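You operate a simulated robot arm through the tools that you are given. There is no shell and no other tool.

The job below is to be done with a simulated robot arm. You get a single attempt, and the scene is never put back.

TASK
Shut the roaster down: switch off, dial back to 80 C, tray on the low shelf, lid on.
Where things are to end (x, y in the base frame): woven lid within 20 mm of [660, 160].

Only the result counts: the job must be done as asked and must still hold three seconds after the hand-in. Knocking over, shifting, dropping, spilling or breaking anything else fails it. Lids that push on must go on centred and level and be pressed home; caps that screw on are set level and turned clockwise until they are tight.

THE ROBOT
A 7-joint arm with a two-finger gripper, fixed in place. Base frame: the origin is on the floor under the middle of its stand, x ahead of it, y to its left, z up; the work surface is at about z = 850. Lengths are in mm, angles in rad, forces in N, time in s.
With the tool pointing down near the work surface it reaches from about 340 to 720 mm from the base axis. Its first joint turns from -1.152 to 1.152 rad. Payload 2.45 kg.
The TCP is the grasp point between the finger pads, 26 mm short of the fingertips. In the tool frame z runs along the fingers and y along their closing line. The gripper opens to 96 mm; its body begins 69 mm behind the TCP.
Orientation is that of the tool frame in the base frame, as a unit quaternion [w, x, y, z]. With the fingers straight down and closing along the base's y, the tool's x points along the base's -x, its y along +y and its z along -z.

THE INTERFACE
- The arm moves only by the tool servo_tool. Its argument "moves" is one flat list of numbers, 7 for each row, row after row: the shift along the base's x, y, z in units of 300 mm (1.0 is 300 mm), then the turn, a rotation vector about the base's x, y, z in units of 60 degrees (1.0 is 60 degrees), then the closure in counts, from 0 (fully open) to 255 (shut). In form: [x, y, z, wx, wy, wz, grip, x, y, z, wx, wy, wz, grip, ...]. A call has 1 to 20 rows; each row is the pose to reach, as a shift and turn from the pose commanded when the call began. A call with a number of a shift or a turn outside -1 to 1 is refused whole. Each row takes 0.2 s and may step no farther than 50 mm and 0.15 rad from the row before; otherwise, or with a gripper value out of range, the whole call is refused. A pose out of reach is approached as far as the arm can. The call stops where the force on the tool passes 50 N (or 10 N more than at its start, if that is more) or the arm is blocked; 0.2 s more then pass. Each finger travels about 50 mm/s and halts on what it meets, pressing with about 27 N; the grip force reading is that of the motor and also rises with nothing between the fingers. The clock runs only during rows and for 0.2 s after the last one: add rows that repeat a pose to give the fingers time. It gives the time, the measured TCP pose, the force on the tool (base axes), the opening and the grip force at its end, in the units of the frame above (readings bear some noise), with the torque about the TCP (base axes, N m) and any sound that the robot's microphone picked up.
- Cameras (640 x 400 px; columns grow to the right, rows downward): "scene" is fixed at [173.8, -404, 1419.1]; the picture's right is [0.72, -0.70, 0.00], its down [-0.42, -0.43, -0.80] and it looks along [0.56, 0.57, -0.60] (base axes); focal length 214 px, centre (320, 200). "wrist" rides on the gripper at [82, 3, -98] in the tool frame; the picture's right is [-0.04, 1.00, 0.00], its down [-0.73, -0.03, -0.68] and it looks along [-0.68, -0.03, 0.73] (tool axes); focal length 256 px, centre (320, 200). There is no depth. A picture from a camera that has moved, and an enlarged one, comes with that camera's place and axes in the base frame and with its lens. The place of the scene camera against the robot may be out by one fixed shift of up to 12 mm in any direction.
- capture(camera): a new picture of that camera. It takes no simulated time.
- zoom(camera, box): a new picture of the part [left, top, right, bottom] of that camera's present view, enlarged. It takes no simulated time.
- finish_job(): hands the job in; it is judged then, once.

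Nothing tells you positions but the pictures and the camera data. Unless the task says otherwise, let go and move clear before handing in.

The tools are called after "Request:" as name(argument=value, ...) on one line, values as JSON. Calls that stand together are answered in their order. servo_tool: Moves the arm, as the interface text tells. Its arguments: {"type":"object","properties":{"moves":{"type":"array"}},"required":["moves"]} The other tools are called the same way: capture (camera) takes a picture; zoom (camera, box) takes an enlarged picture of a part of a camera's view; finish_job () hands the job in.

At the start:

```text
clock: 0.0
tool_pos: [334.3, 57.4, 1319.8]
ee_rot: [0.0, 0.0, 1.0, 0.0]
force: [0.1, -0.3, 0.4]
torque: [0.01, -0.02, -0.02]
grip_width: 95.9
finger_force: 0.1
```

scene: 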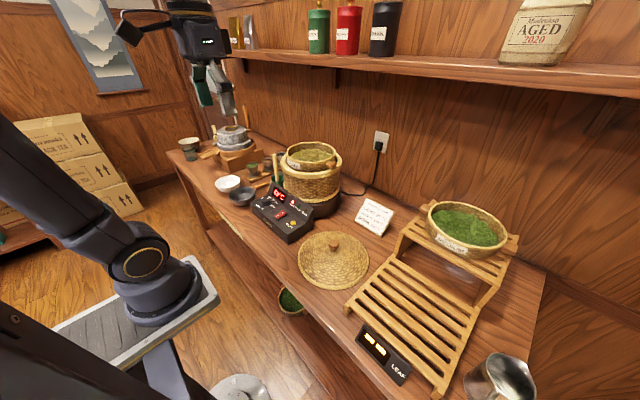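
wrist: 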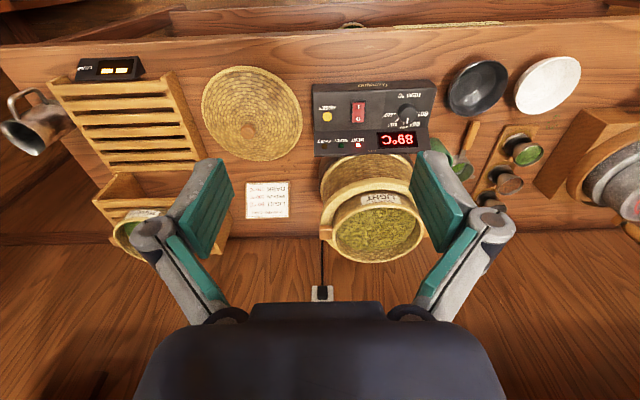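

I see a roaster with a control box (red rocker switch, dial and "89°C" display), a woven lid on the table, a slatted two-level rack with a tray on the upper shelf, and another tray on top of the roaster. I'll zoom in before moving anything.

Request:
zoom(camera="scene", box=[240, 130, 400, 250])

Request:
zoom(camera="scene", box=[330, 180, 540, 400])

Request:
zoom(camera="wrist", box=[300, 60, 460, 180])

Request:
zoom(camera="wrist", box=[0, 40, 320, 270])

```text
3.33 times, centred on (320, 190) of scene
camera zoom: at [173.8, -404.0, 1419.1], right [0.72, -0.7, 0.0], down [-0.42, -0.43, -0.8], along [0.56, 0.57, -0.6], focal length 715 px, centre (320, 233)
```

zoom: 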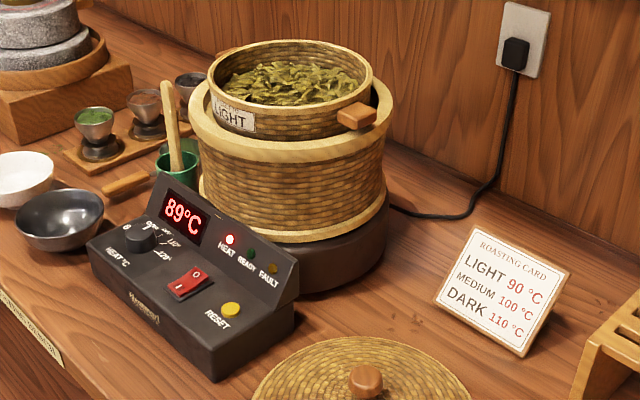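

```text
1.82 times, centred on (435, 290) of scene
camera zoom: at [173.8, -404.0, 1419.1], right [0.72, -0.7, 0.0], down [-0.42, -0.43, -0.8], along [0.56, 0.57, -0.6], focal length 390 px, centre (111, 36)
```

zoom: 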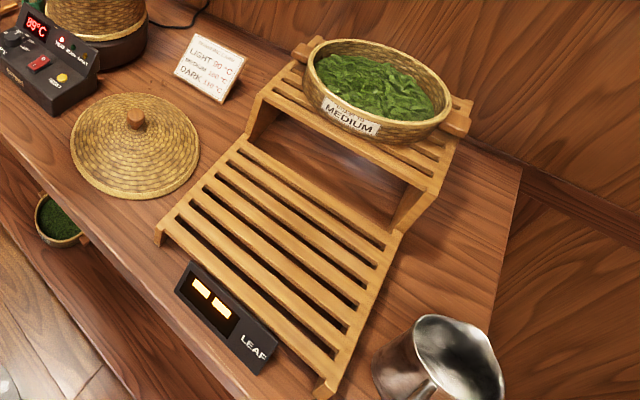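

```text
3.33 times, centred on (380, 120) of wrist
camera zoom: at [251.8, 60.2, 1417.7], right [0.04, 1.0, 0.0], down [0.73, -0.03, 0.68], along [0.68, -0.03, -0.73], focal length 853 px, centre (120, 467)
```

zoom: 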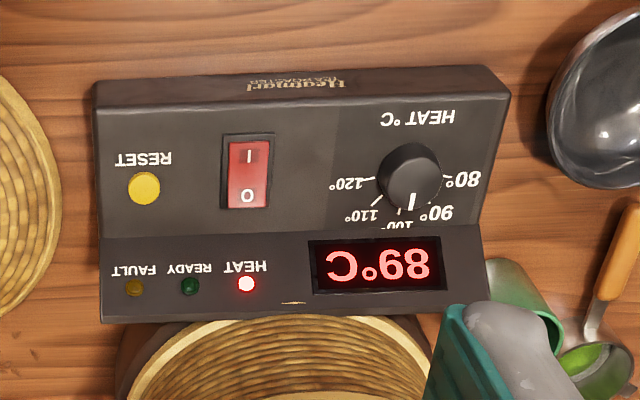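

```text
1.74 times, centred on (160, 155) of wrist
camera zoom: at [251.8, 60.2, 1417.7], right [0.04, 1.0, 0.0], down [0.73, -0.03, 0.68], along [0.68, -0.03, -0.73], focal length 445 px, centre (598, 278)
```

zoom: 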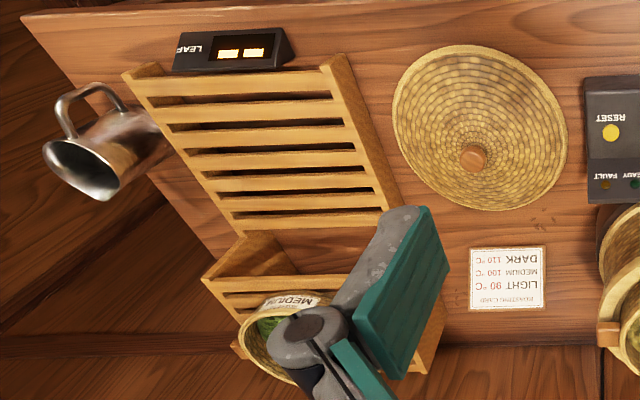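

The roaster's top is near (660, 160). Its control box sits in front of it at about x 490, and the lid's knob is near (509, -110). I'll bring the wrist camera over the control box to read the dial and switch.

Request:
servo_tool(moves=[0.027, 0.068, -0.138, 0, 0, 0, 0, 0.053, 0.136, -0.276, 0, 0, 0, 0, 0.08, 0.204, -0.414, 0, 0, 0, 0, 0.106, 0.272, -0.552, 0, 0, 0, 0, 0.133, 0.34, -0.69, 0, 0, 0, 0, 0.16, 0.407, -0.828, 0, 0, 0, 0, 0.186, 0.475, -0.966, 0, 0, 0, 0])

Request:
capture(camera="wrist")

Request:
capture(camera="scene")

```text
clock: 1.6
tool_pos: [391.0, 200.1, 1030.2]
ee_rot: [-0.001, 0.0, 1.0, 0.0]
force: [-0.2, 1.2, -0.1]
torque: [0.0, 0.02, 0.01]
grip_width: 96.0
finger_force: 0.1
```

```text
taken
camera wrist: at [309.1, 203.2, 1128.2], right [0.04, 1.0, 0.0], down [0.73, -0.03, 0.68], along [0.68, -0.03, -0.73], focal length 256 px, centre (320, 200)
```

wrist: 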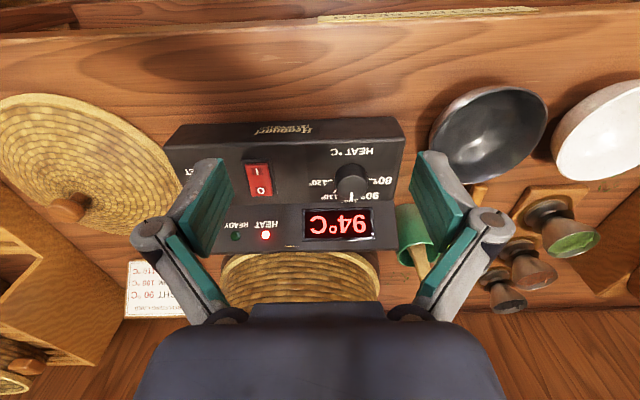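

```text
taken
```

scene: 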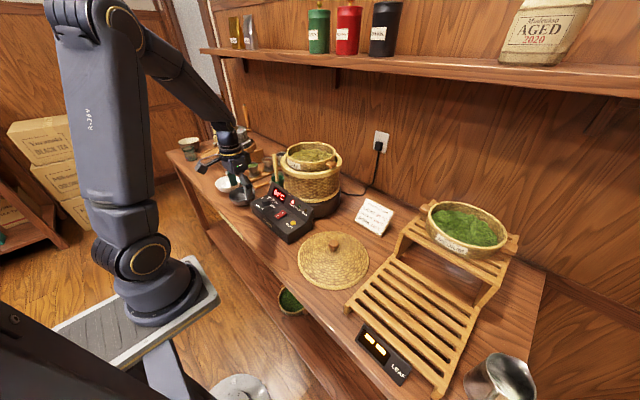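

The display now reads 94°C and rising, so it shows the live temperature and the heater is on. I'll zoom in on the panel to aim at the switch and dial.

Request:
zoom(camera="wrist", box=[220, 110, 420, 260])

Request:
zoom(camera="scene", box=[240, 170, 330, 250])

```text
2.67 times, centred on (320, 185) of wrist
camera zoom: at [309.1, 203.2, 1128.2], right [0.04, 1.0, 0.0], down [0.73, -0.03, 0.68], along [0.68, -0.03, -0.73], focal length 683 px, centre (320, 240)
```

zoom: 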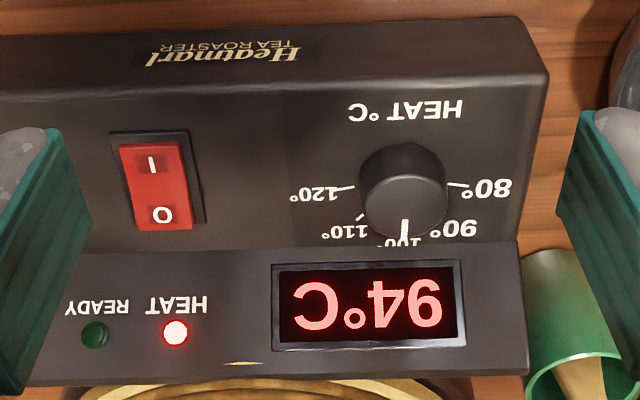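

```text
5.00 times, centred on (285, 210) of scene
camera zoom: at [173.8, -404.0, 1419.1], right [0.72, -0.7, 0.0], down [-0.42, -0.43, -0.8], along [0.56, 0.57, -0.6], focal length 1072 px, centre (495, 150)
```

zoom: 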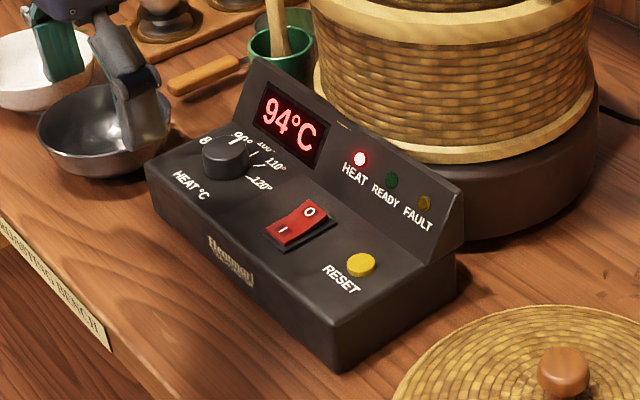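

The switch's O end is at about (495, 128.5, 911). The dial is at about (481, 229) with its top near z 921. Its pointer is near 100, and 80 is about 60° counter-clockwise from there. Next I'll close the fingers and hover above the O end of the switch.

Request:
servo_tool(moves=[0.07, -0.048, -0.04, 0, 0, 0, 255, 0.143, -0.095, -0.08, 0, 0, 0, 255, 0.214, -0.143, -0.12, 0, 0, 0, 255, 0.286, -0.19, -0.16, 0, 0, 0, 255, 0.357, -0.238, -0.2, 0, 0, 0, 255, 0.357, -0.238, -0.2, 0, 0, 0, 255])

Request:
capture(camera="wrist")

Request:
zoom(camera="scene", box=[230, 120, 350, 250])

```text
clock: 3.0
tool_pos: [499.1, 128.2, 970.1]
ee_rot: [0.0, 0.0, 1.0, 0.0]
force: [-0.1, -0.4, 0.1]
torque: [0.02, 0.0, 0.0]
grip_width: 0.2
finger_force: 27.1
```

```text
taken
camera wrist: at [416.7, 131.4, 1067.9], right [0.04, 1.0, 0.0], down [0.73, -0.03, 0.68], along [0.68, -0.03, -0.73], focal length 256 px, centre (320, 200)
```

wrist: 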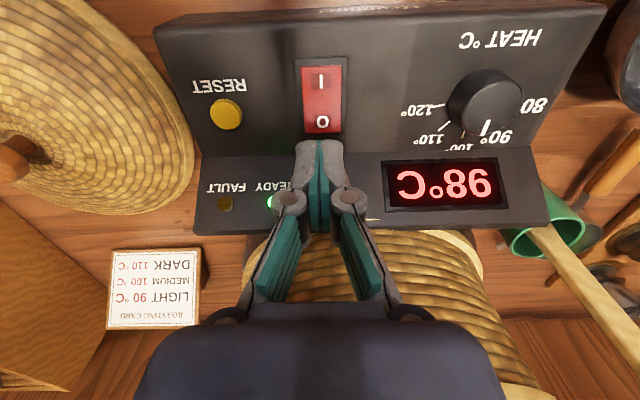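

```text
3.08 times, centred on (290, 185) of scene
camera zoom: at [173.8, -404.0, 1419.1], right [0.72, -0.7, 0.0], down [-0.42, -0.43, -0.8], along [0.56, 0.57, -0.6], focal length 660 px, centre (412, 246)
```

zoom: 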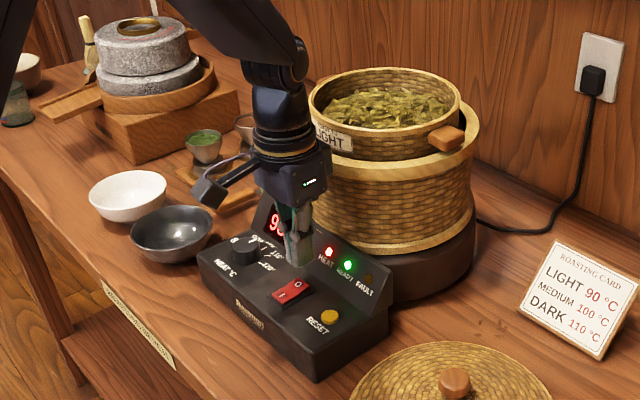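

Now hovering over the O end, with the display at 98°C. I'll lower slowly onto the O side of the rocker.

Request:
servo_tool(moves=[-0.0067, 0, -0.0833, 0, 0, 0, 255, -0.0067, 0, -0.0967, 0, 0, 0, 255, -0.0067, 0, -0.1067, 0, 0, 0, 255, -0.0067, 0, -0.1133, 0, 0, 0, 255, -0.0067, 0, -0.12, 0, 0, 0, 255, -0.0067, 0, -0.1267, 0, 0, 0, 255])

Request:
capture(camera="wrist")

Request:
zoom(camera="scene", box=[240, 170, 330, 250])

```text
clock: 4.4
tool_pos: [496.3, 128.8, 935.2]
ee_rot: [0.002, -0.001, 1.0, 0.002]
force: [-3.8, -0.8, 9.0]
torque: [-0.05, 0.24, 0.0]
grip_width: 6.1
finger_force: 28.2
stopped in row 6: the force on the tool passed its limit at 57 N (the readings are from after the stop); the commanded pose is now the measured one
```

```text
taken
camera wrist: at [413.7, 131.8, 1033.2], right [0.04, 1.0, 0.0], down [0.73, -0.03, 0.68], along [0.68, -0.02, -0.73], focal length 256 px, centre (320, 200)
```

wrist: 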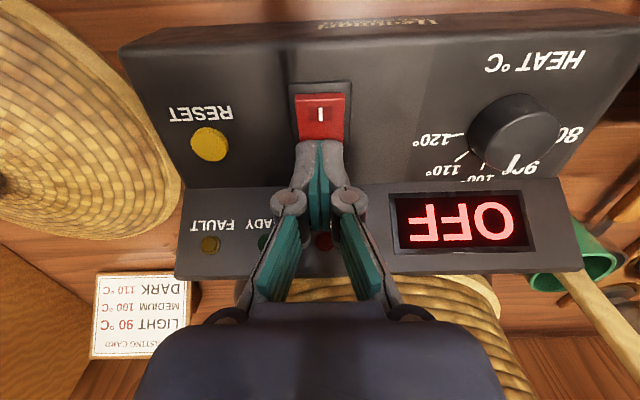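

```text
5.00 times, centred on (285, 210) of scene
camera zoom: at [173.6, -404.0, 1419.1], right [0.72, -0.7, 0.0], down [-0.42, -0.43, -0.8], along [0.56, 0.57, -0.6], focal length 1072 px, centre (495, 150)
```

zoom: 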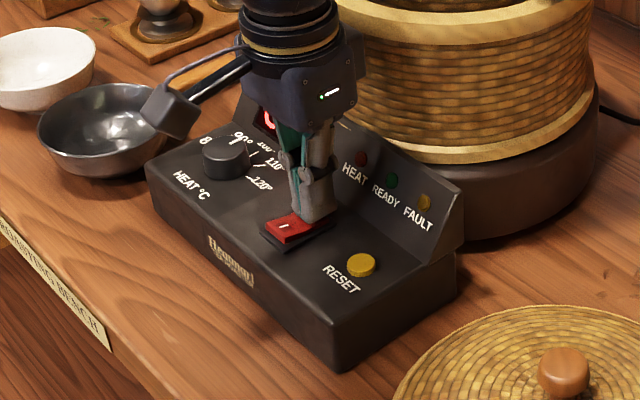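

The switch is pressed and the display shows OFF. I'll lift, move over the dial at (481, 229), pre-turn the gripper -30° and part-open the fingers.

Request:
servo_tool(moves=[0, 0, 0.1, 0, 0, 0, 255, 0, 0, 0.2167, 0, 0, 0, 96, -0.017, 0.1, 0.2167, 0, 0, -0.125, 96, -0.034, 0.2, 0.2167, 0, 0, -0.25, 96, -0.051, 0.3, 0.2167, 0, 0, -0.375, 96, -0.051, 0.334, 0.2167, 0, 0, -0.5, 96, -0.051, 0.334, 0.15, 0, 0, -0.5, 96, -0.051, 0.334, 0.1, 0, 0, -0.5, 96, -0.051, 0.334, 0.1, 0, 0, -0.5, 96])

Request:
capture(camera="wrist")

Request:
zoom(camera="scene", box=[230, 150, 330, 250])

```text
clock: 6.4
tool_pos: [480.5, 228.0, 965.7]
ee_rot: [0.001, 0.258, 0.966, 0.001]
force: [1.0, -0.4, 0.1]
torque: [-0.01, -0.01, -0.02]
grip_width: 60.0
finger_force: 0.1
```

```text
taken
camera wrist: at [411.1, 271.8, 1062.7], right [0.53, 0.85, 0.0], down [0.62, -0.39, 0.68], along [0.58, -0.36, -0.73], focal length 256 px, centre (320, 200)
```

wrist: 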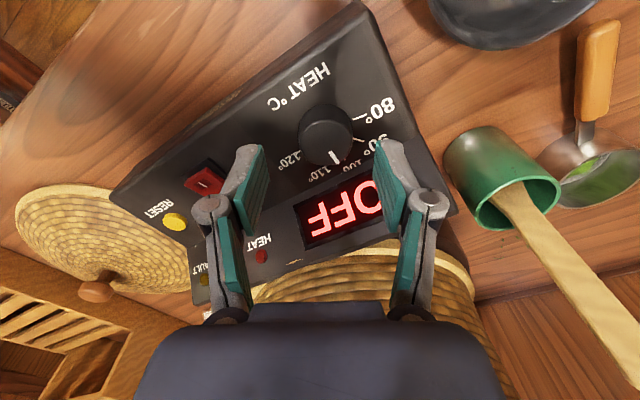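

```text
4.00 times, centred on (280, 200) of scene
camera zoom: at [173.8, -404.0, 1419.1], right [0.72, -0.7, 0.0], down [-0.42, -0.43, -0.8], along [0.56, 0.57, -0.6], focal length 858 px, centre (480, 200)
```

zoom: 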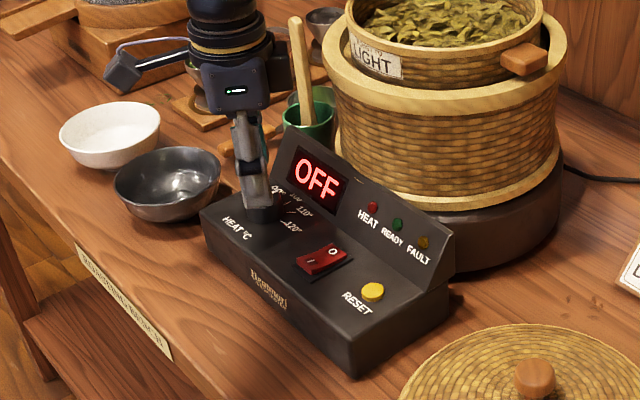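

The gripper hovers over the dial. I'll zoom to check its centring before going down.

Request:
zoom(camera="wrist", box=[240, 60, 440, 220])

```text
2.50 times, centred on (340, 140) of wrist
camera zoom: at [411.1, 271.8, 1062.7], right [0.53, 0.85, 0.0], down [0.62, -0.39, 0.68], along [0.58, -0.36, -0.73], focal length 640 px, centre (270, 350)
```

zoom: 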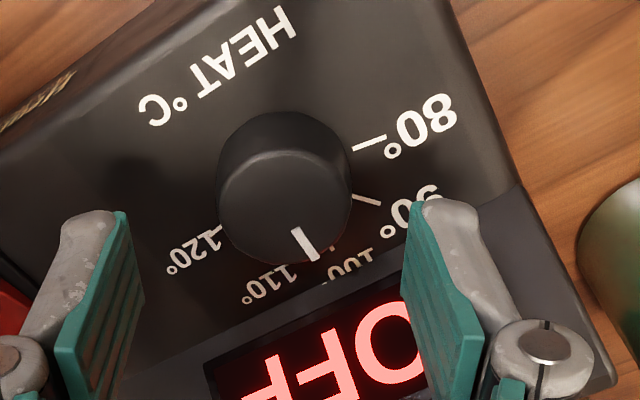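

The dial's centre reads as roughly (482.5, 230.5), so I'll nudge over by about 2 mm, go down around the knob and close on it.

Request:
servo_tool(moves=[0.006, 0.008, -0.04, 0, 0, 0, 96, 0.006, 0.008, -0.08, 0, 0, 0, 96, 0.006, 0.008, -0.1, 0, 0, 0, 96, 0.006, 0.008, -0.11, 0, 0, 0, 96, 0.006, 0.008, -0.11, 0, 0, 0, 140, 0.006, 0.008, -0.11, 0, 0, 0, 200, 0.006, 0.008, -0.11, 0, 0, 0, 255, 0.006, 0.008, -0.11, 0, 0, 0, 255])

Request:
capture(camera="wrist")

```text
clock: 8.2
tool_pos: [481.5, 230.8, 930.6]
ee_rot: [0.002, 0.258, 0.966, 0.001]
force: [2.6, 3.5, -4.2]
torque: [0.04, -0.25, 0.02]
grip_width: 34.8
finger_force: 45.2
```

```text
taken
camera wrist: at [412.1, 275.1, 1028.9], right [0.53, 0.85, 0.0], down [0.62, -0.39, 0.68], along [0.58, -0.36, -0.73], focal length 256 px, centre (320, 200)
```

wrist: 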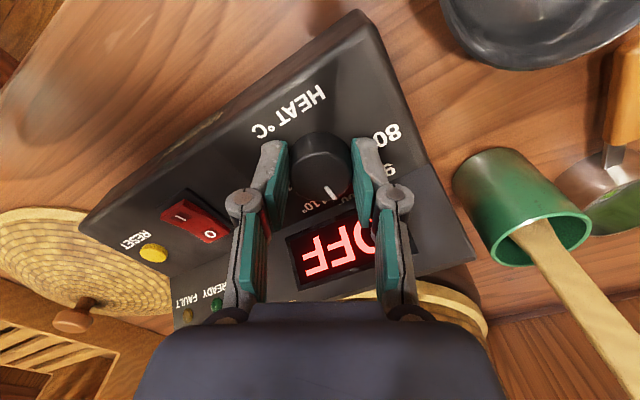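

The knob is gripped at 34.8 mm wide. I'll turn it 60° counter-clockwise in small steps.

Request:
servo_tool(moves=[0, 0, 0, 0, 0, 0.125, 255, 0, 0, 0, 0, 0, 0.25, 255, 0, 0, 0, 0, 0, 0.375, 255, 0, 0, 0, 0, 0, 0.5, 255, 0, 0, 0, 0, 0, 0.625, 255, 0, 0, 0, 0, 0, 0.75, 255, 0, 0, 0, 0, 0, 0.875, 255, 0, 0, 0, 0, 0, 1.0, 255, 0, 0, 0, 0, 0, 1.0, 255])

Request:
capture(camera="wrist")

Request:
zoom(camera="scene", box=[240, 170, 320, 230])

```text
clock: 10.2
tool_pos: [482.1, 229.9, 930.5]
ee_rot: [-0.001, -0.26, 0.966, 0.0]
force: [-2.7, -22.6, -17.1]
torque: [-0.57, 0.11, -0.05]
grip_width: 34.7
finger_force: 44.9
```

```text
taken
camera wrist: at [409.7, 190.8, 1029.5], right [-0.47, 0.89, 0.0], down [0.65, 0.34, 0.68], along [0.6, 0.32, -0.73], focal length 256 px, centre (320, 200)
```

wrist: 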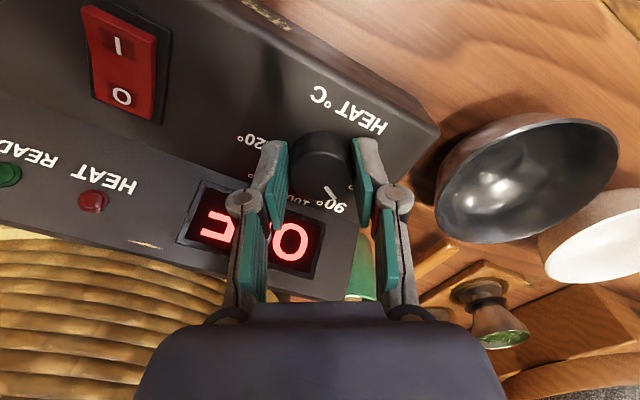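

```text
6.67 times, centred on (280, 200) of scene
camera zoom: at [174.0, -404.5, 1419.0], right [0.72, -0.7, 0.0], down [-0.42, -0.43, -0.8], along [0.56, 0.57, -0.6], focal length 1430 px, centre (587, 200)
```

zoom: 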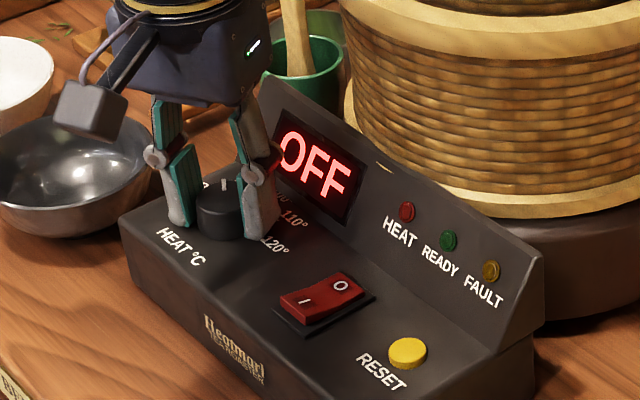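

The knob turned with the gripper. I'll release, lift straight up and check the pointer.

Request:
servo_tool(moves=[0, 0, 0, 0, 0, 0, 200, 0, 0, 0, 0, 0, 0, 115, 0, 0, 0, 0, 0, 0, 115, 0, 0, 0.07, 0, 0, 0, 115, 0, 0, 0.17, 0, 0, 0, 115, 0, 0, 0.27, 0, 0, 0, 115, 0, 0, 0.27, 0, 0, 0, 115])

Request:
capture(camera="wrist")

Request:
zoom(camera="scene", box=[240, 170, 320, 230])

```text
clock: 11.8
tool_pos: [485.4, 230.1, 1015.3]
ee_rot: [0.002, -0.26, 0.966, 0.001]
force: [0.1, 0.3, -0.3]
torque: [-0.05, 0.02, -0.02]
grip_width: 52.6
finger_force: 0.0
```

```text
taken
camera wrist: at [410.9, 192.1, 1112.9], right [-0.47, 0.88, 0.0], down [0.65, 0.34, 0.68], along [0.6, 0.32, -0.73], focal length 256 px, centre (320, 200)
```

wrist: 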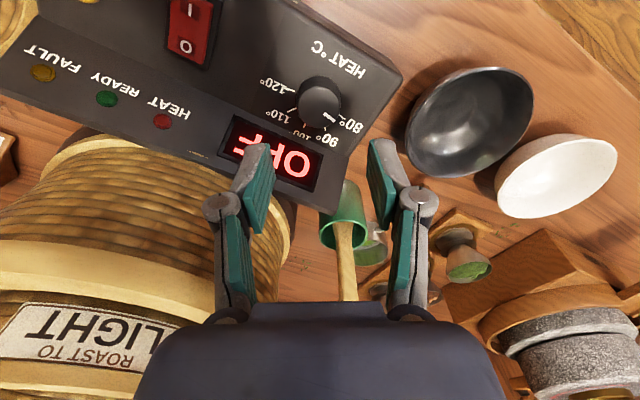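

```text
6.67 times, centred on (280, 200) of scene
camera zoom: at [173.8, -404.0, 1419.1], right [0.72, -0.7, 0.0], down [-0.42, -0.43, -0.8], along [0.56, 0.57, -0.6], focal length 1430 px, centre (587, 200)
```

zoom: 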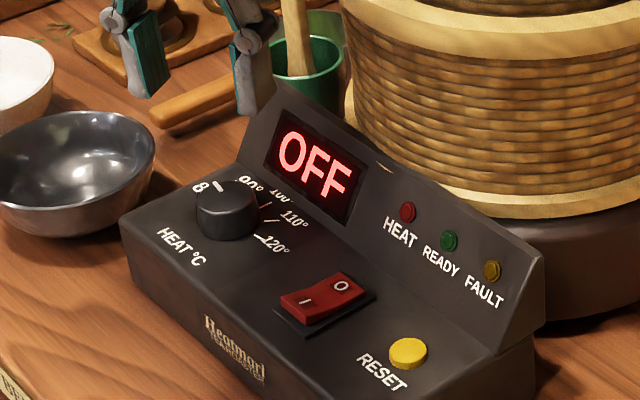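

Request:
zoom(camera="wrist", box=[250, 50, 390, 160])

Request:
zoom(camera="scene", box=[255, 185, 295, 215])

```text
3.64 times, centred on (320, 105) of wrist
camera zoom: at [410.9, 192.1, 1112.9], right [-0.47, 0.88, 0.0], down [0.65, 0.34, 0.68], along [0.6, 0.32, -0.73], focal length 931 px, centre (320, 546)
```

zoom: 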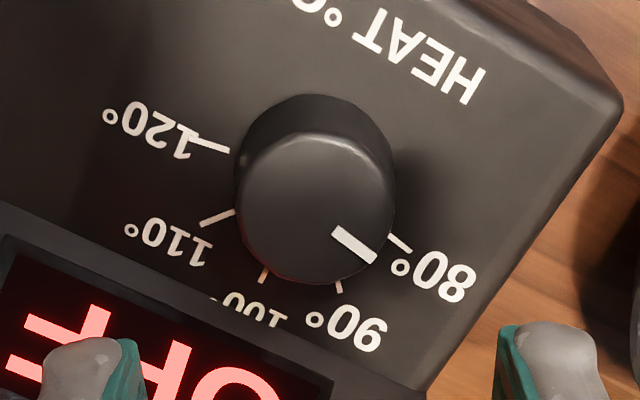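

```text
13.33 times, centred on (275, 200) of scene
camera zoom: at [173.8, -404.0, 1419.1], right [0.72, -0.7, 0.0], down [-0.42, -0.43, -0.8], along [0.56, 0.57, -0.6], focal length 2860 px, centre (920, 200)
```

zoom: 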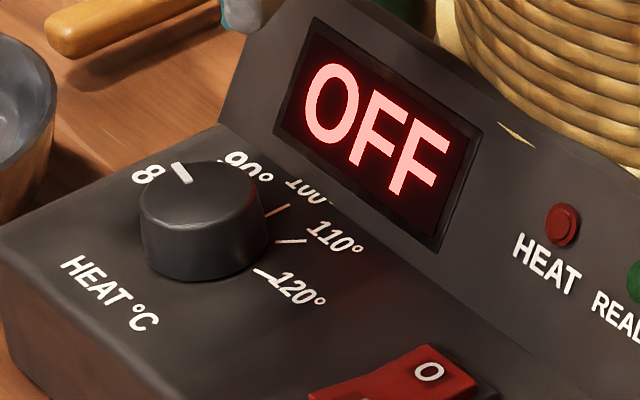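

The pointer looks close to the 80 tick, so I'll zoom in tightly to check the exact alignment.

Request:
zoom(camera="wrist", box=[290, 70, 370, 130])

Request:
zoom(camera="scene", box=[260, 186, 284, 204])

```text
6.67 times, centred on (330, 100) of wrist
camera zoom: at [410.9, 192.1, 1112.9], right [-0.47, 0.88, 0.0], down [0.65, 0.34, 0.68], along [0.6, 0.32, -0.73], focal length 1707 px, centre (253, 867)
```

zoom: 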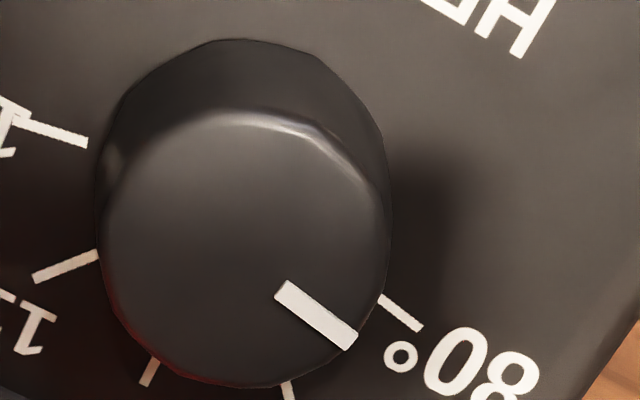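

```text
16.00 times, centred on (272, 195) of scene
camera zoom: at [173.8, -404.0, 1419.1], right [0.72, -0.7, 0.0], down [-0.42, -0.43, -0.8], along [0.56, 0.57, -0.6], focal length 3432 px, centre (1088, 280)
```

zoom: 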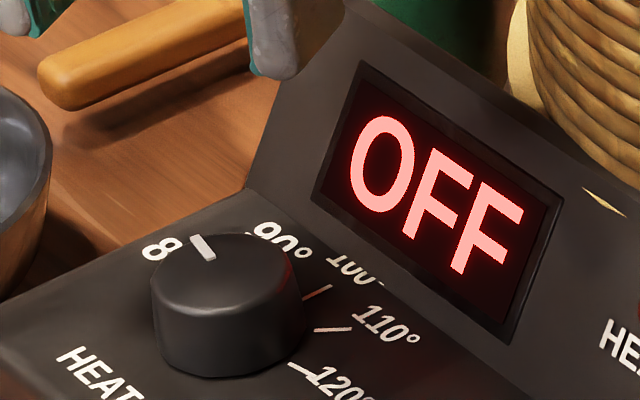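

The pointer is parallel to and lined up with the 80 tick, so the dial is at 80. Next I'll raise the arm and bring the wrist camera over the "LIGHT" tray on the roaster.

Request:
servo_tool(moves=[0, 0, 0.15, 0, 0, -0.125, 115, 0, 0, 0.3, 0, 0, -0.25, 115, 0, 0, 0.45, 0, 0, -0.375, 115, 0.06, -0.11, 0.48, 0, 0, -0.5, 60, 0.12, -0.22, 0.48, 0, 0, -0.5, 0, 0.18, -0.33, 0.48, 0, 0, -0.5, 0, 0.233, -0.43, 0.48, 0, 0, -0.5, 0, 0.233, -0.43, 0.48, 0, 0, -0.5, 0])

Request:
capture(camera="wrist")

Request:
capture(camera="scene")

Request:
zoom(camera="scene", box=[260, 130, 360, 205])

```text
clock: 13.6
tool_pos: [554.1, 102.7, 1158.6]
ee_rot: [0.002, -0.001, 1.0, 0.001]
force: [-0.2, 0.4, 0.1]
torque: [0.05, -0.02, -0.01]
grip_width: 96.0
finger_force: 0.0
```

```text
taken
camera wrist: at [471.2, 105.0, 1256.3], right [0.04, 1.0, 0.0], down [0.73, -0.03, 0.68], along [0.68, -0.02, -0.73], focal length 256 px, centre (320, 200)
```

wrist: 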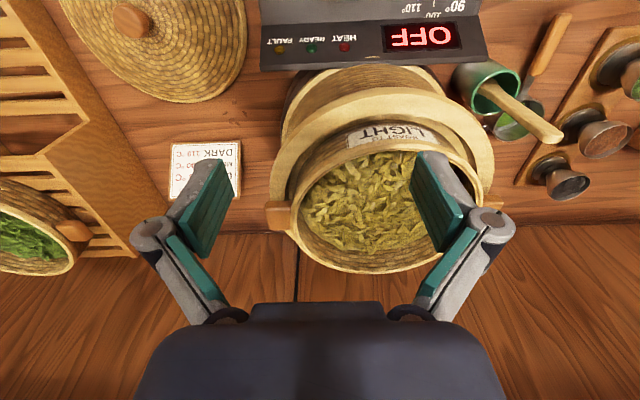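

```text
taken
```

scene: 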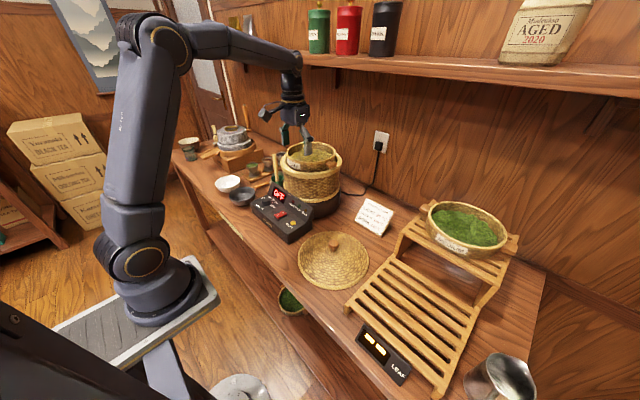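

```text
5.33 times, centred on (310, 168) of scene
camera zoom: at [173.8, -404.0, 1419.1], right [0.72, -0.7, 0.0], down [-0.42, -0.43, -0.8], along [0.56, 0.57, -0.6], focal length 1144 px, centre (373, 373)
```

zoom: 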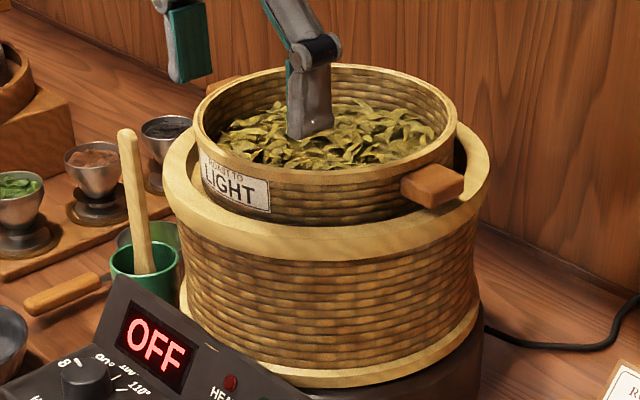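

The tray sits in the roaster's mouth with a handle on each ±y side. I'll zoom for detail on the rim and handle.

Request:
zoom(camera="wrist", box=[250, 60, 510, 290])

Request:
zoom(camera="wrist", box=[0, 0, 260, 290])

```text
1.74 times, centred on (380, 175) of wrist
camera zoom: at [471.2, 105.0, 1256.3], right [0.04, 1.0, 0.0], down [0.73, -0.03, 0.68], along [0.68, -0.02, -0.73], focal length 445 px, centre (216, 244)
```

zoom: 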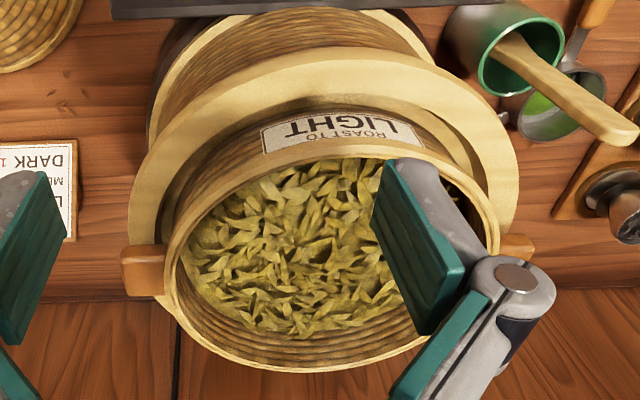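

```text
1.38 times, centred on (130, 145) of wrist
camera zoom: at [471.2, 105.0, 1256.3], right [0.04, 1.0, 0.0], down [0.73, -0.03, 0.68], along [0.68, -0.02, -0.73], focal length 353 px, centre (582, 276)
```

zoom: 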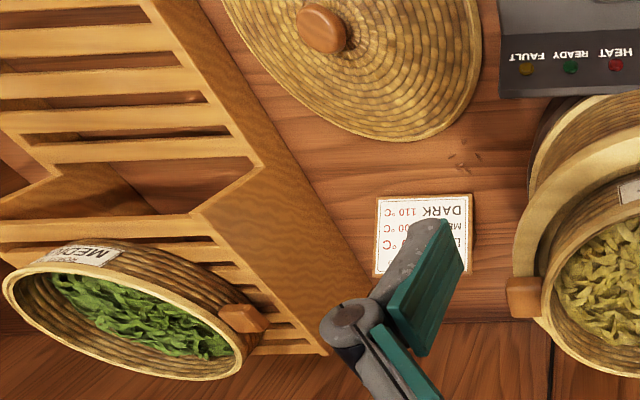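

The tray rim is centred near (660, 160) at z about 1089. It has a wooden handle block on the -y side near (660, 55), at z about 1062. I'll turn the gripper +90° and move to the -y side to view that handle squarely.

Request:
servo_tool(moves=[0.048, -0.0586, -0.0133, 0, 0, 0.136, 0, 0.096, -0.1172, -0.0266, 0, 0, 0.272, 0, 0.144, -0.1758, -0.0399, 0, 0, 0.408, 0, 0.192, -0.2344, -0.0532, 0, 0, 0.544, 0, 0.24, -0.293, -0.0665, 0, 0, 0.68, 0, 0.288, -0.3516, -0.0798, 0, 0, 0.816, 0, 0.336, -0.41, -0.093, 0, 0, 0.952, 0])

Request:
servo_tool(moves=[0, 0, 0, 0, 0, 0.137, 0, 0, 0, 0, 0, 0, 0.274, 0, 0, 0, 0, 0, 0, 0.411, 0, 0, 0, 0, 0, 0, 0.548, 0, 0, 0, 0, 0, 0, 0.548, 0])

Request:
capture(camera="wrist")

Request:
capture(camera="scene")

```text
clock: 15.2
tool_pos: [653.5, -19.8, 1129.5]
ee_rot: [0.002, -0.481, 0.877, 0.002]
force: [-0.1, -0.1, 0.8]
torque: [0.01, -0.01, 0.0]
grip_width: 96.0
finger_force: 0.1
```

```text
clock: 16.4
tool_pos: [653.3, -21.3, 1129.0]
ee_rot: [-0.001, 0.709, -0.706, -0.002]
force: [-0.2, 0.0, 0.2]
torque: [0.02, -0.01, -0.04]
grip_width: 96.1
finger_force: 0.0
```

```text
taken
camera wrist: at [649.9, -102.6, 1226.0], right [-1.0, 0.04, 0.0], down [0.03, 0.73, 0.68], along [0.02, 0.68, -0.73], focal length 256 px, centre (320, 200)
```

wrist: 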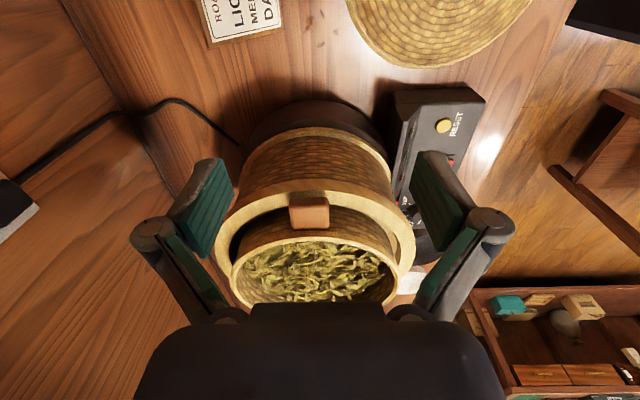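

```text
taken
```

scene: 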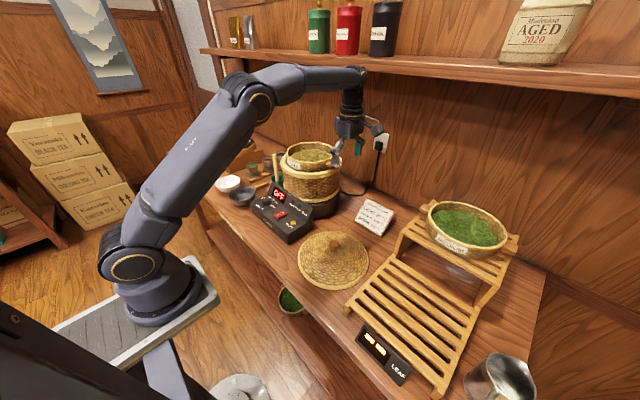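

The handle is straight ahead in this view. I'll zoom in to measure it.

Request:
zoom(camera="wrist", box=[210, 120, 430, 310])

Request:
zoom(camera="scene", box=[280, 130, 370, 210])

```text
2.11 times, centred on (320, 215) of wrist
camera zoom: at [649.9, -102.6, 1226.0], right [-1.0, 0.04, 0.0], down [0.03, 0.73, 0.68], along [0.02, 0.68, -0.73], focal length 539 px, centre (320, 168)
```

zoom: 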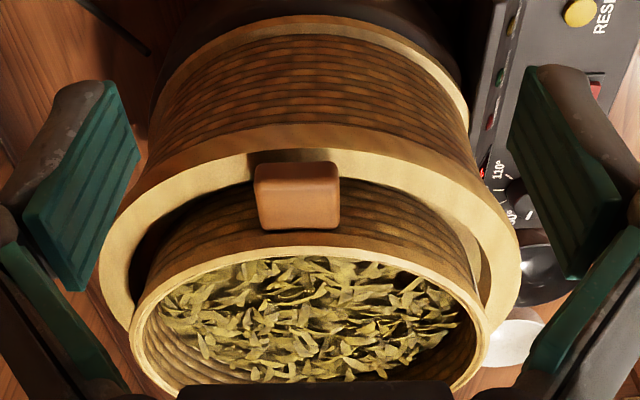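

```text
5.00 times, centred on (325, 170) of scene
camera zoom: at [173.8, -404.0, 1419.1], right [0.72, -0.7, 0.0], down [-0.42, -0.43, -0.8], along [0.56, 0.57, -0.6], focal length 1072 px, centre (295, 350)
```

zoom: 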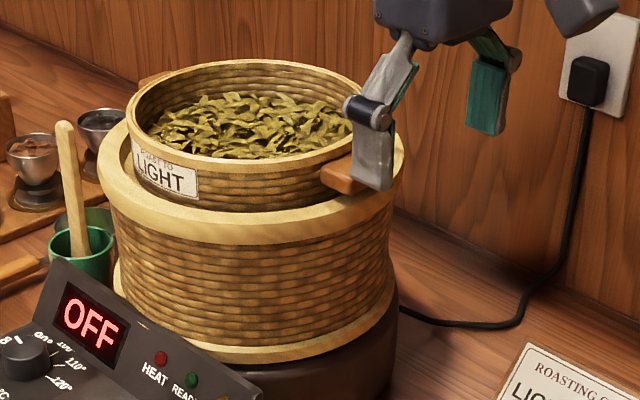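

I measure the handle at x about 646–680, y about 44–71 and z about 1065–1078. The roaster's rim is just below it at about 1058. I'll straddle the handle at (663, 58.5) with fingertips near z 1062, then check before closing.

Request:
servo_tool(moves=[0.0158, 0.132, 0, 0, 0, 0, 0, 0.0317, 0.2637, 0, 0, 0, 0, 0, 0.0317, 0.2637, -0.05, 0, 0, 0, 0, 0.0317, 0.2637, -0.1, 0, 0, 0, 0, 0.0317, 0.2637, -0.12, 0, 0, 0, 0, 0.0317, 0.2637, -0.132, 0, 0, 0, 0, 0.0317, 0.2637, -0.132, 0, 0, 0, 0])

Request:
capture(camera="wrist")

Request:
zoom(camera="scene", box=[290, 130, 350, 190])

```text
clock: 18.0
tool_pos: [662.9, 57.3, 1089.0]
ee_rot: [-0.001, 0.707, -0.707, -0.003]
force: [-0.8, 0.1, 0.1]
torque: [0.05, 0.01, 0.02]
grip_width: 95.9
finger_force: 0.0
```

```text
taken
camera wrist: at [658.9, -24.7, 1186.1], right [-1.0, 0.04, 0.0], down [0.03, 0.73, 0.68], along [0.02, 0.68, -0.73], focal length 256 px, centre (320, 200)
```

wrist: 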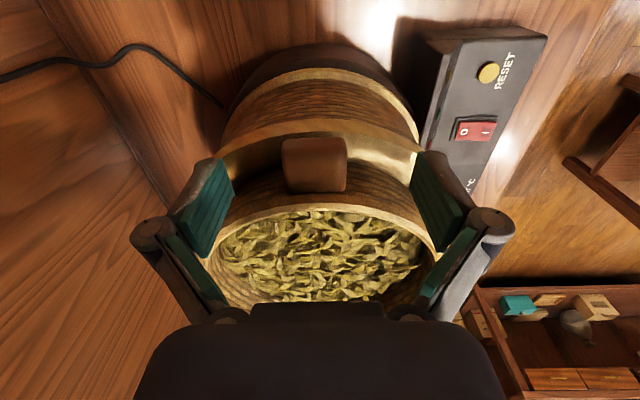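

```text
6.67 times, centred on (320, 160) of scene
camera zoom: at [173.8, -404.0, 1419.1], right [0.72, -0.7, 0.0], down [-0.42, -0.43, -0.8], along [0.56, 0.57, -0.6], focal length 1430 px, centre (320, 467)
```

zoom: 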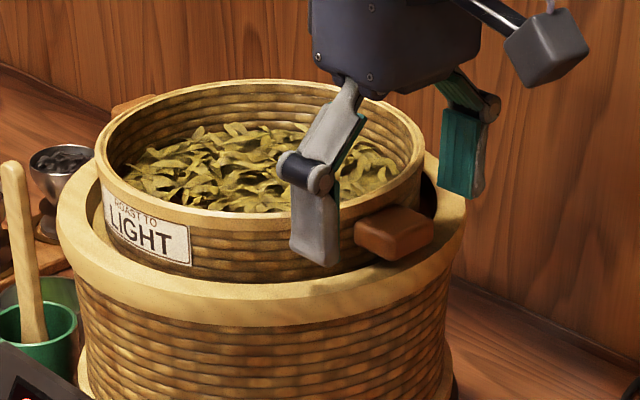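

The handle sits about 2–3 mm to +x of the finger midpoint, so I'll centre on it and close.

Request:
servo_tool(moves=[0.008, 0.003, 0, 0, 0, 0, 0, 0.008, 0.003, 0, 0, 0, 0, 80, 0.008, 0.003, 0, 0, 0, 0, 130, 0.008, 0.003, 0, 0, 0, 0, 180, 0.008, 0.003, 0, 0, 0, 0, 255, 0.008, 0.003, 0, 0, 0, 0, 255, 0.008, 0.003, 0, 0, 0, 0, 255])

Request:
capture(camera="wrist")

Request:
zoom(camera="scene", box=[290, 130, 350, 190])

```text
clock: 19.6
tool_pos: [665.1, 59.4, 1088.6]
ee_rot: [0.0, 0.708, -0.707, -0.002]
force: [-0.5, 0.1, 0.4]
torque: [0.0, 0.01, -0.02]
grip_width: 33.7
finger_force: 27.0
```

```text
taken
camera wrist: at [661.7, -23.6, 1186.1], right [-1.0, 0.04, 0.0], down [0.03, 0.73, 0.68], along [0.02, 0.68, -0.73], focal length 256 px, centre (320, 200)
```

wrist: 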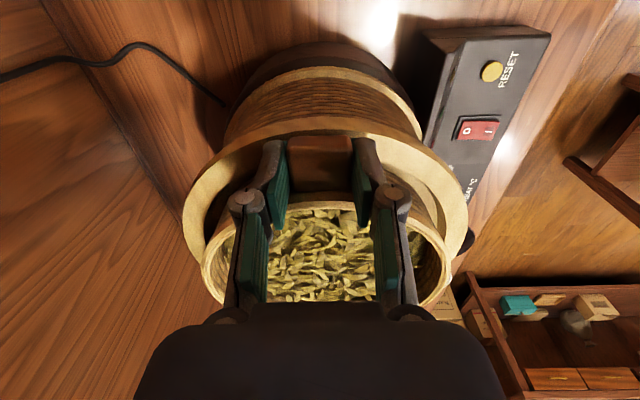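

```text
6.67 times, centred on (320, 160) of scene
camera zoom: at [173.8, -404.0, 1419.1], right [0.72, -0.7, 0.0], down [-0.42, -0.43, -0.8], along [0.56, 0.57, -0.6], focal length 1430 px, centre (320, 467)
```

zoom: 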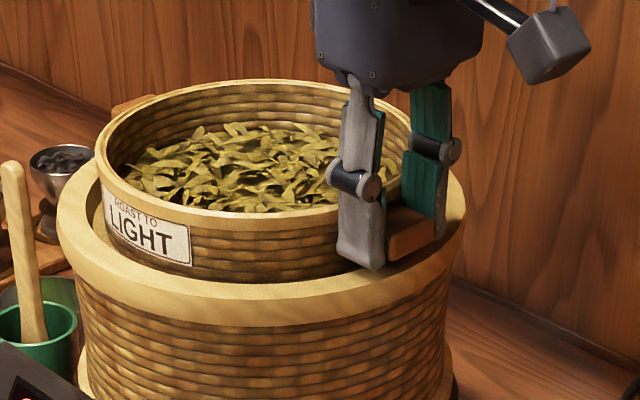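

The handle is gripped at 33.7 mm. As a test I'll lift slowly by about 10 mm and check weight and droop.

Request:
servo_tool(moves=[0, 0, 0.01, 0, 0, 0, 255, 0, 0, 0.02, 0, 0, 0, 255, 0, 0, 0.03, 0, 0, 0, 255, 0, 0, 0.04, 0, 0, 0, 255, 0, 0, 0.04, 0, 0, 0, 255])

Request:
capture(camera="wrist")

Request:
zoom(camera="scene", box=[270, 120, 360, 195])

```text
clock: 20.8
tool_pos: [666.8, 58.7, 1101.6]
ee_rot: [-0.001, 0.708, -0.707, -0.003]
force: [0.2, 0.1, -1.9]
torque: [-0.16, -0.01, 0.01]
grip_width: 33.3
finger_force: 26.6
```

```text
taken
camera wrist: at [663.1, -22.6, 1199.4], right [-1.0, 0.04, 0.0], down [0.03, 0.73, 0.68], along [0.02, 0.68, -0.73], focal length 256 px, centre (320, 200)
```

wrist: 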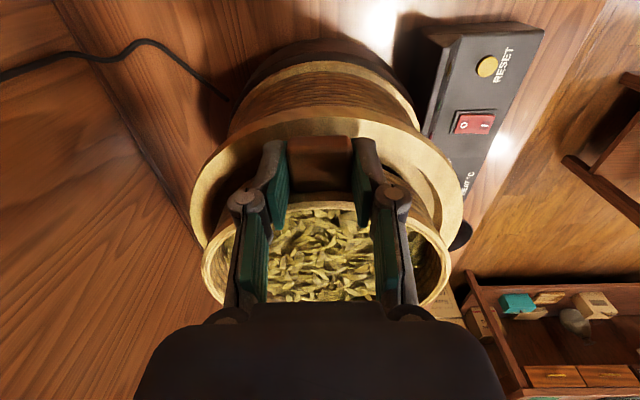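

```text
5.33 times, centred on (315, 158) of scene
camera zoom: at [173.9, -404.0, 1419.1], right [0.72, -0.7, 0.0], down [-0.42, -0.43, -0.8], along [0.56, 0.57, -0.6], focal length 1144 px, centre (347, 427)
```

zoom: 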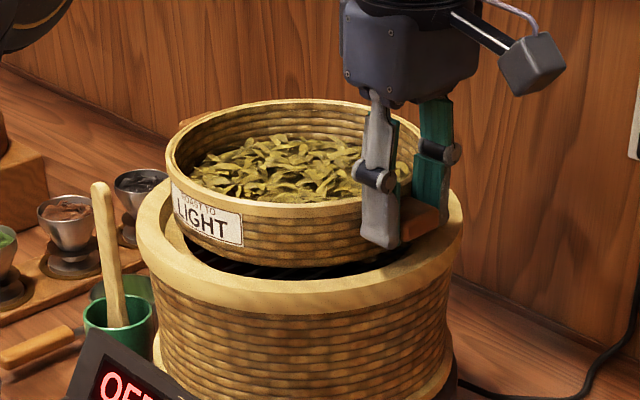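

The tray lifted level and weighs only about 2 N. Before moving it I'll look closely at the rack.

Request:
zoom(camera="scene", box=[340, 310, 420, 390])

Request:
zoom(camera="scene", box=[340, 190, 530, 400])

Request:
zoom(camera="scene", box=[200, 250, 340, 350])

```text
5.00 times, centred on (380, 350) of scene
camera zoom: at [173.9, -404.0, 1419.1], right [0.72, -0.7, 0.0], down [-0.42, -0.43, -0.8], along [0.56, 0.57, -0.6], focal length 1072 px, centre (20, -550)
```

zoom: 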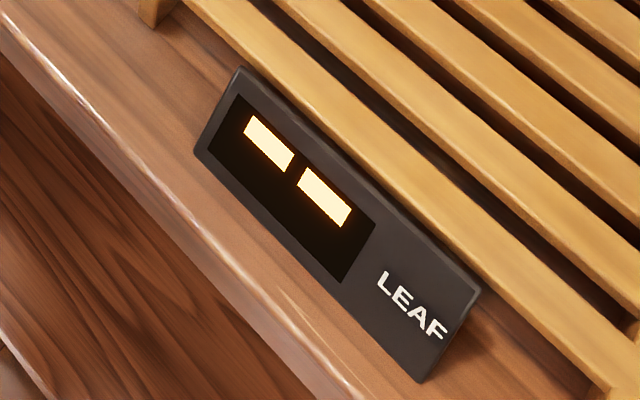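

```text
1.90 times, centred on (435, 295) of scene
camera zoom: at [173.9, -404.0, 1419.1], right [0.72, -0.7, 0.0], down [-0.42, -0.43, -0.8], along [0.56, 0.57, -0.6], focal length 408 px, centre (101, 19)
```

zoom: 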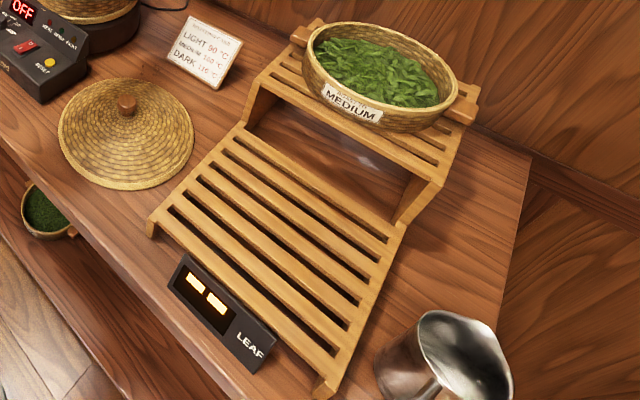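

```text
4.00 times, centred on (270, 300) of scene
camera zoom: at [173.9, -404.0, 1419.1], right [0.72, -0.7, 0.0], down [-0.42, -0.43, -0.8], along [0.56, 0.57, -0.6], focal length 858 px, centre (520, -200)
```

zoom: 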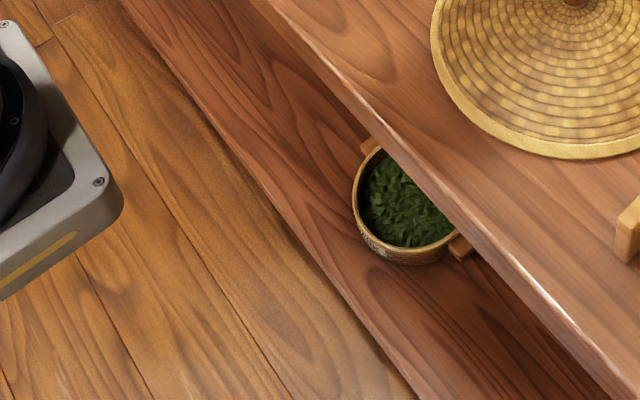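

The rack's lower slatted deck is empty: x about 400–615, y about -490 to -250, with its LEAF display reading "--". I take that as the low shelf. I'll lift the tray clear and carry it level toward the rack, turning so the handle faces the robot.

Request:
servo_tool(moves=[0, 0, 0.06, 0, 0, 0, 255, 0, 0, 0.14, 0, 0, 0, 255, 0, 0, 0.22, 0, 0, 0, 255, 0, 0, 0.29, 0, 0, 0, 255, 0, 0, 0.34, 0, 0, 0, 255, 0, 0, 0.34, 0, 0, 0, 255])

Request:
zoom(camera="scene", box=[260, 90, 380, 200])

```text
clock: 22.2
tool_pos: [659.6, 59.6, 1199.8]
ee_rot: [0.0, 0.708, -0.706, -0.002]
force: [0.9, -0.6, -1.7]
torque: [-0.19, -0.02, 0.04]
grip_width: 33.5
finger_force: 26.8
out of reach, approached as far as the arm can: row 5, 6
```

```text
3.64 times, centred on (320, 145) of scene
camera zoom: at [173.9, -404.0, 1419.1], right [0.72, -0.7, 0.0], down [-0.42, -0.43, -0.8], along [0.56, 0.57, -0.6], focal length 780 px, centre (320, 400)
```

zoom: 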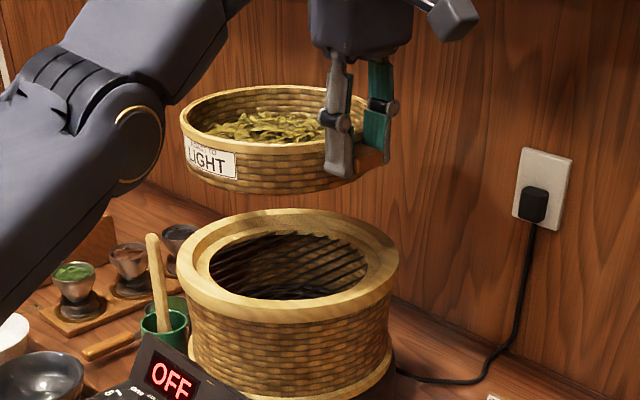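

The tray is clear of the roaster and level. Now I'll carry it toward the rack in two gentle legs.

Request:
servo_tool(moves=[-0.0442, -0.0724, -0.005, 0, 0, -0.075, 255, -0.0884, -0.1448, -0.01, 0, 0, -0.15, 255, -0.1326, -0.2172, -0.015, 0, 0, -0.225, 255, -0.1768, -0.2896, -0.02, 0, 0, -0.3, 255, -0.221, -0.362, -0.02, 0, 0, -0.375, 255, -0.2652, -0.4344, -0.02, 0, 0, -0.45, 255, -0.3094, -0.5068, -0.02, 0, 0, -0.525, 255, -0.3536, -0.5792, -0.02, 0, 0, -0.6, 255, -0.3978, -0.6516, -0.02, 0, 0, -0.675, 255, -0.442, -0.724, -0.02, 0, 0, -0.75, 255])

Request:
capture(camera="scene")

Request:
capture(camera="wrist")

```text
clock: 24.4
tool_pos: [528.7, -160.4, 1191.8]
ee_rot: [0.0, -0.383, 0.924, 0.002]
force: [0.4, 0.2, -2.3]
torque: [-0.12, 0.13, 0.0]
grip_width: 33.4
finger_force: 26.8
out of reach, approached as far as the arm can: row 1, 2, 3
```

```text
taken
```

scene: 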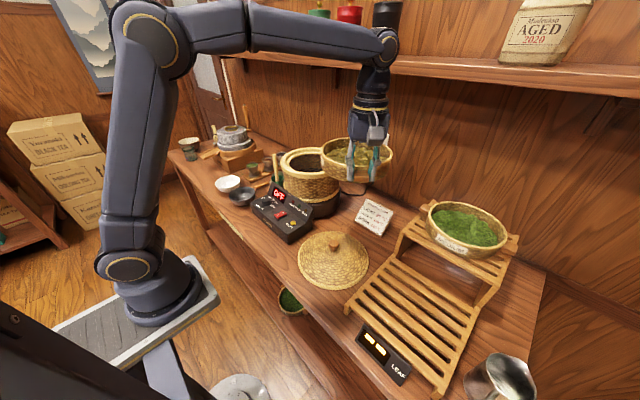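

```text
taken
camera wrist: at [467.0, -216.6, 1289.7], right [-0.68, 0.73, 0.0], down [0.54, 0.5, 0.68], along [0.5, 0.46, -0.73], focal length 256 px, centre (320, 200)
```

wrist: 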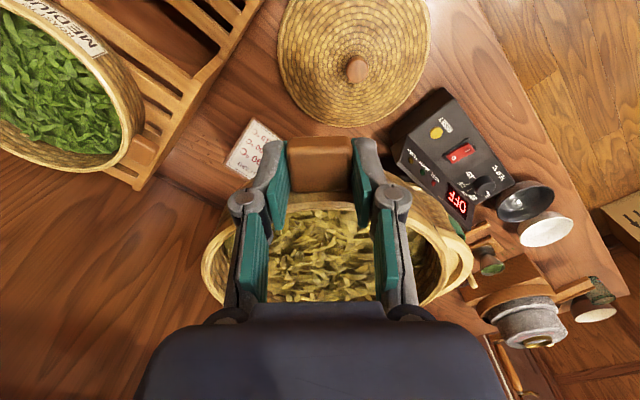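

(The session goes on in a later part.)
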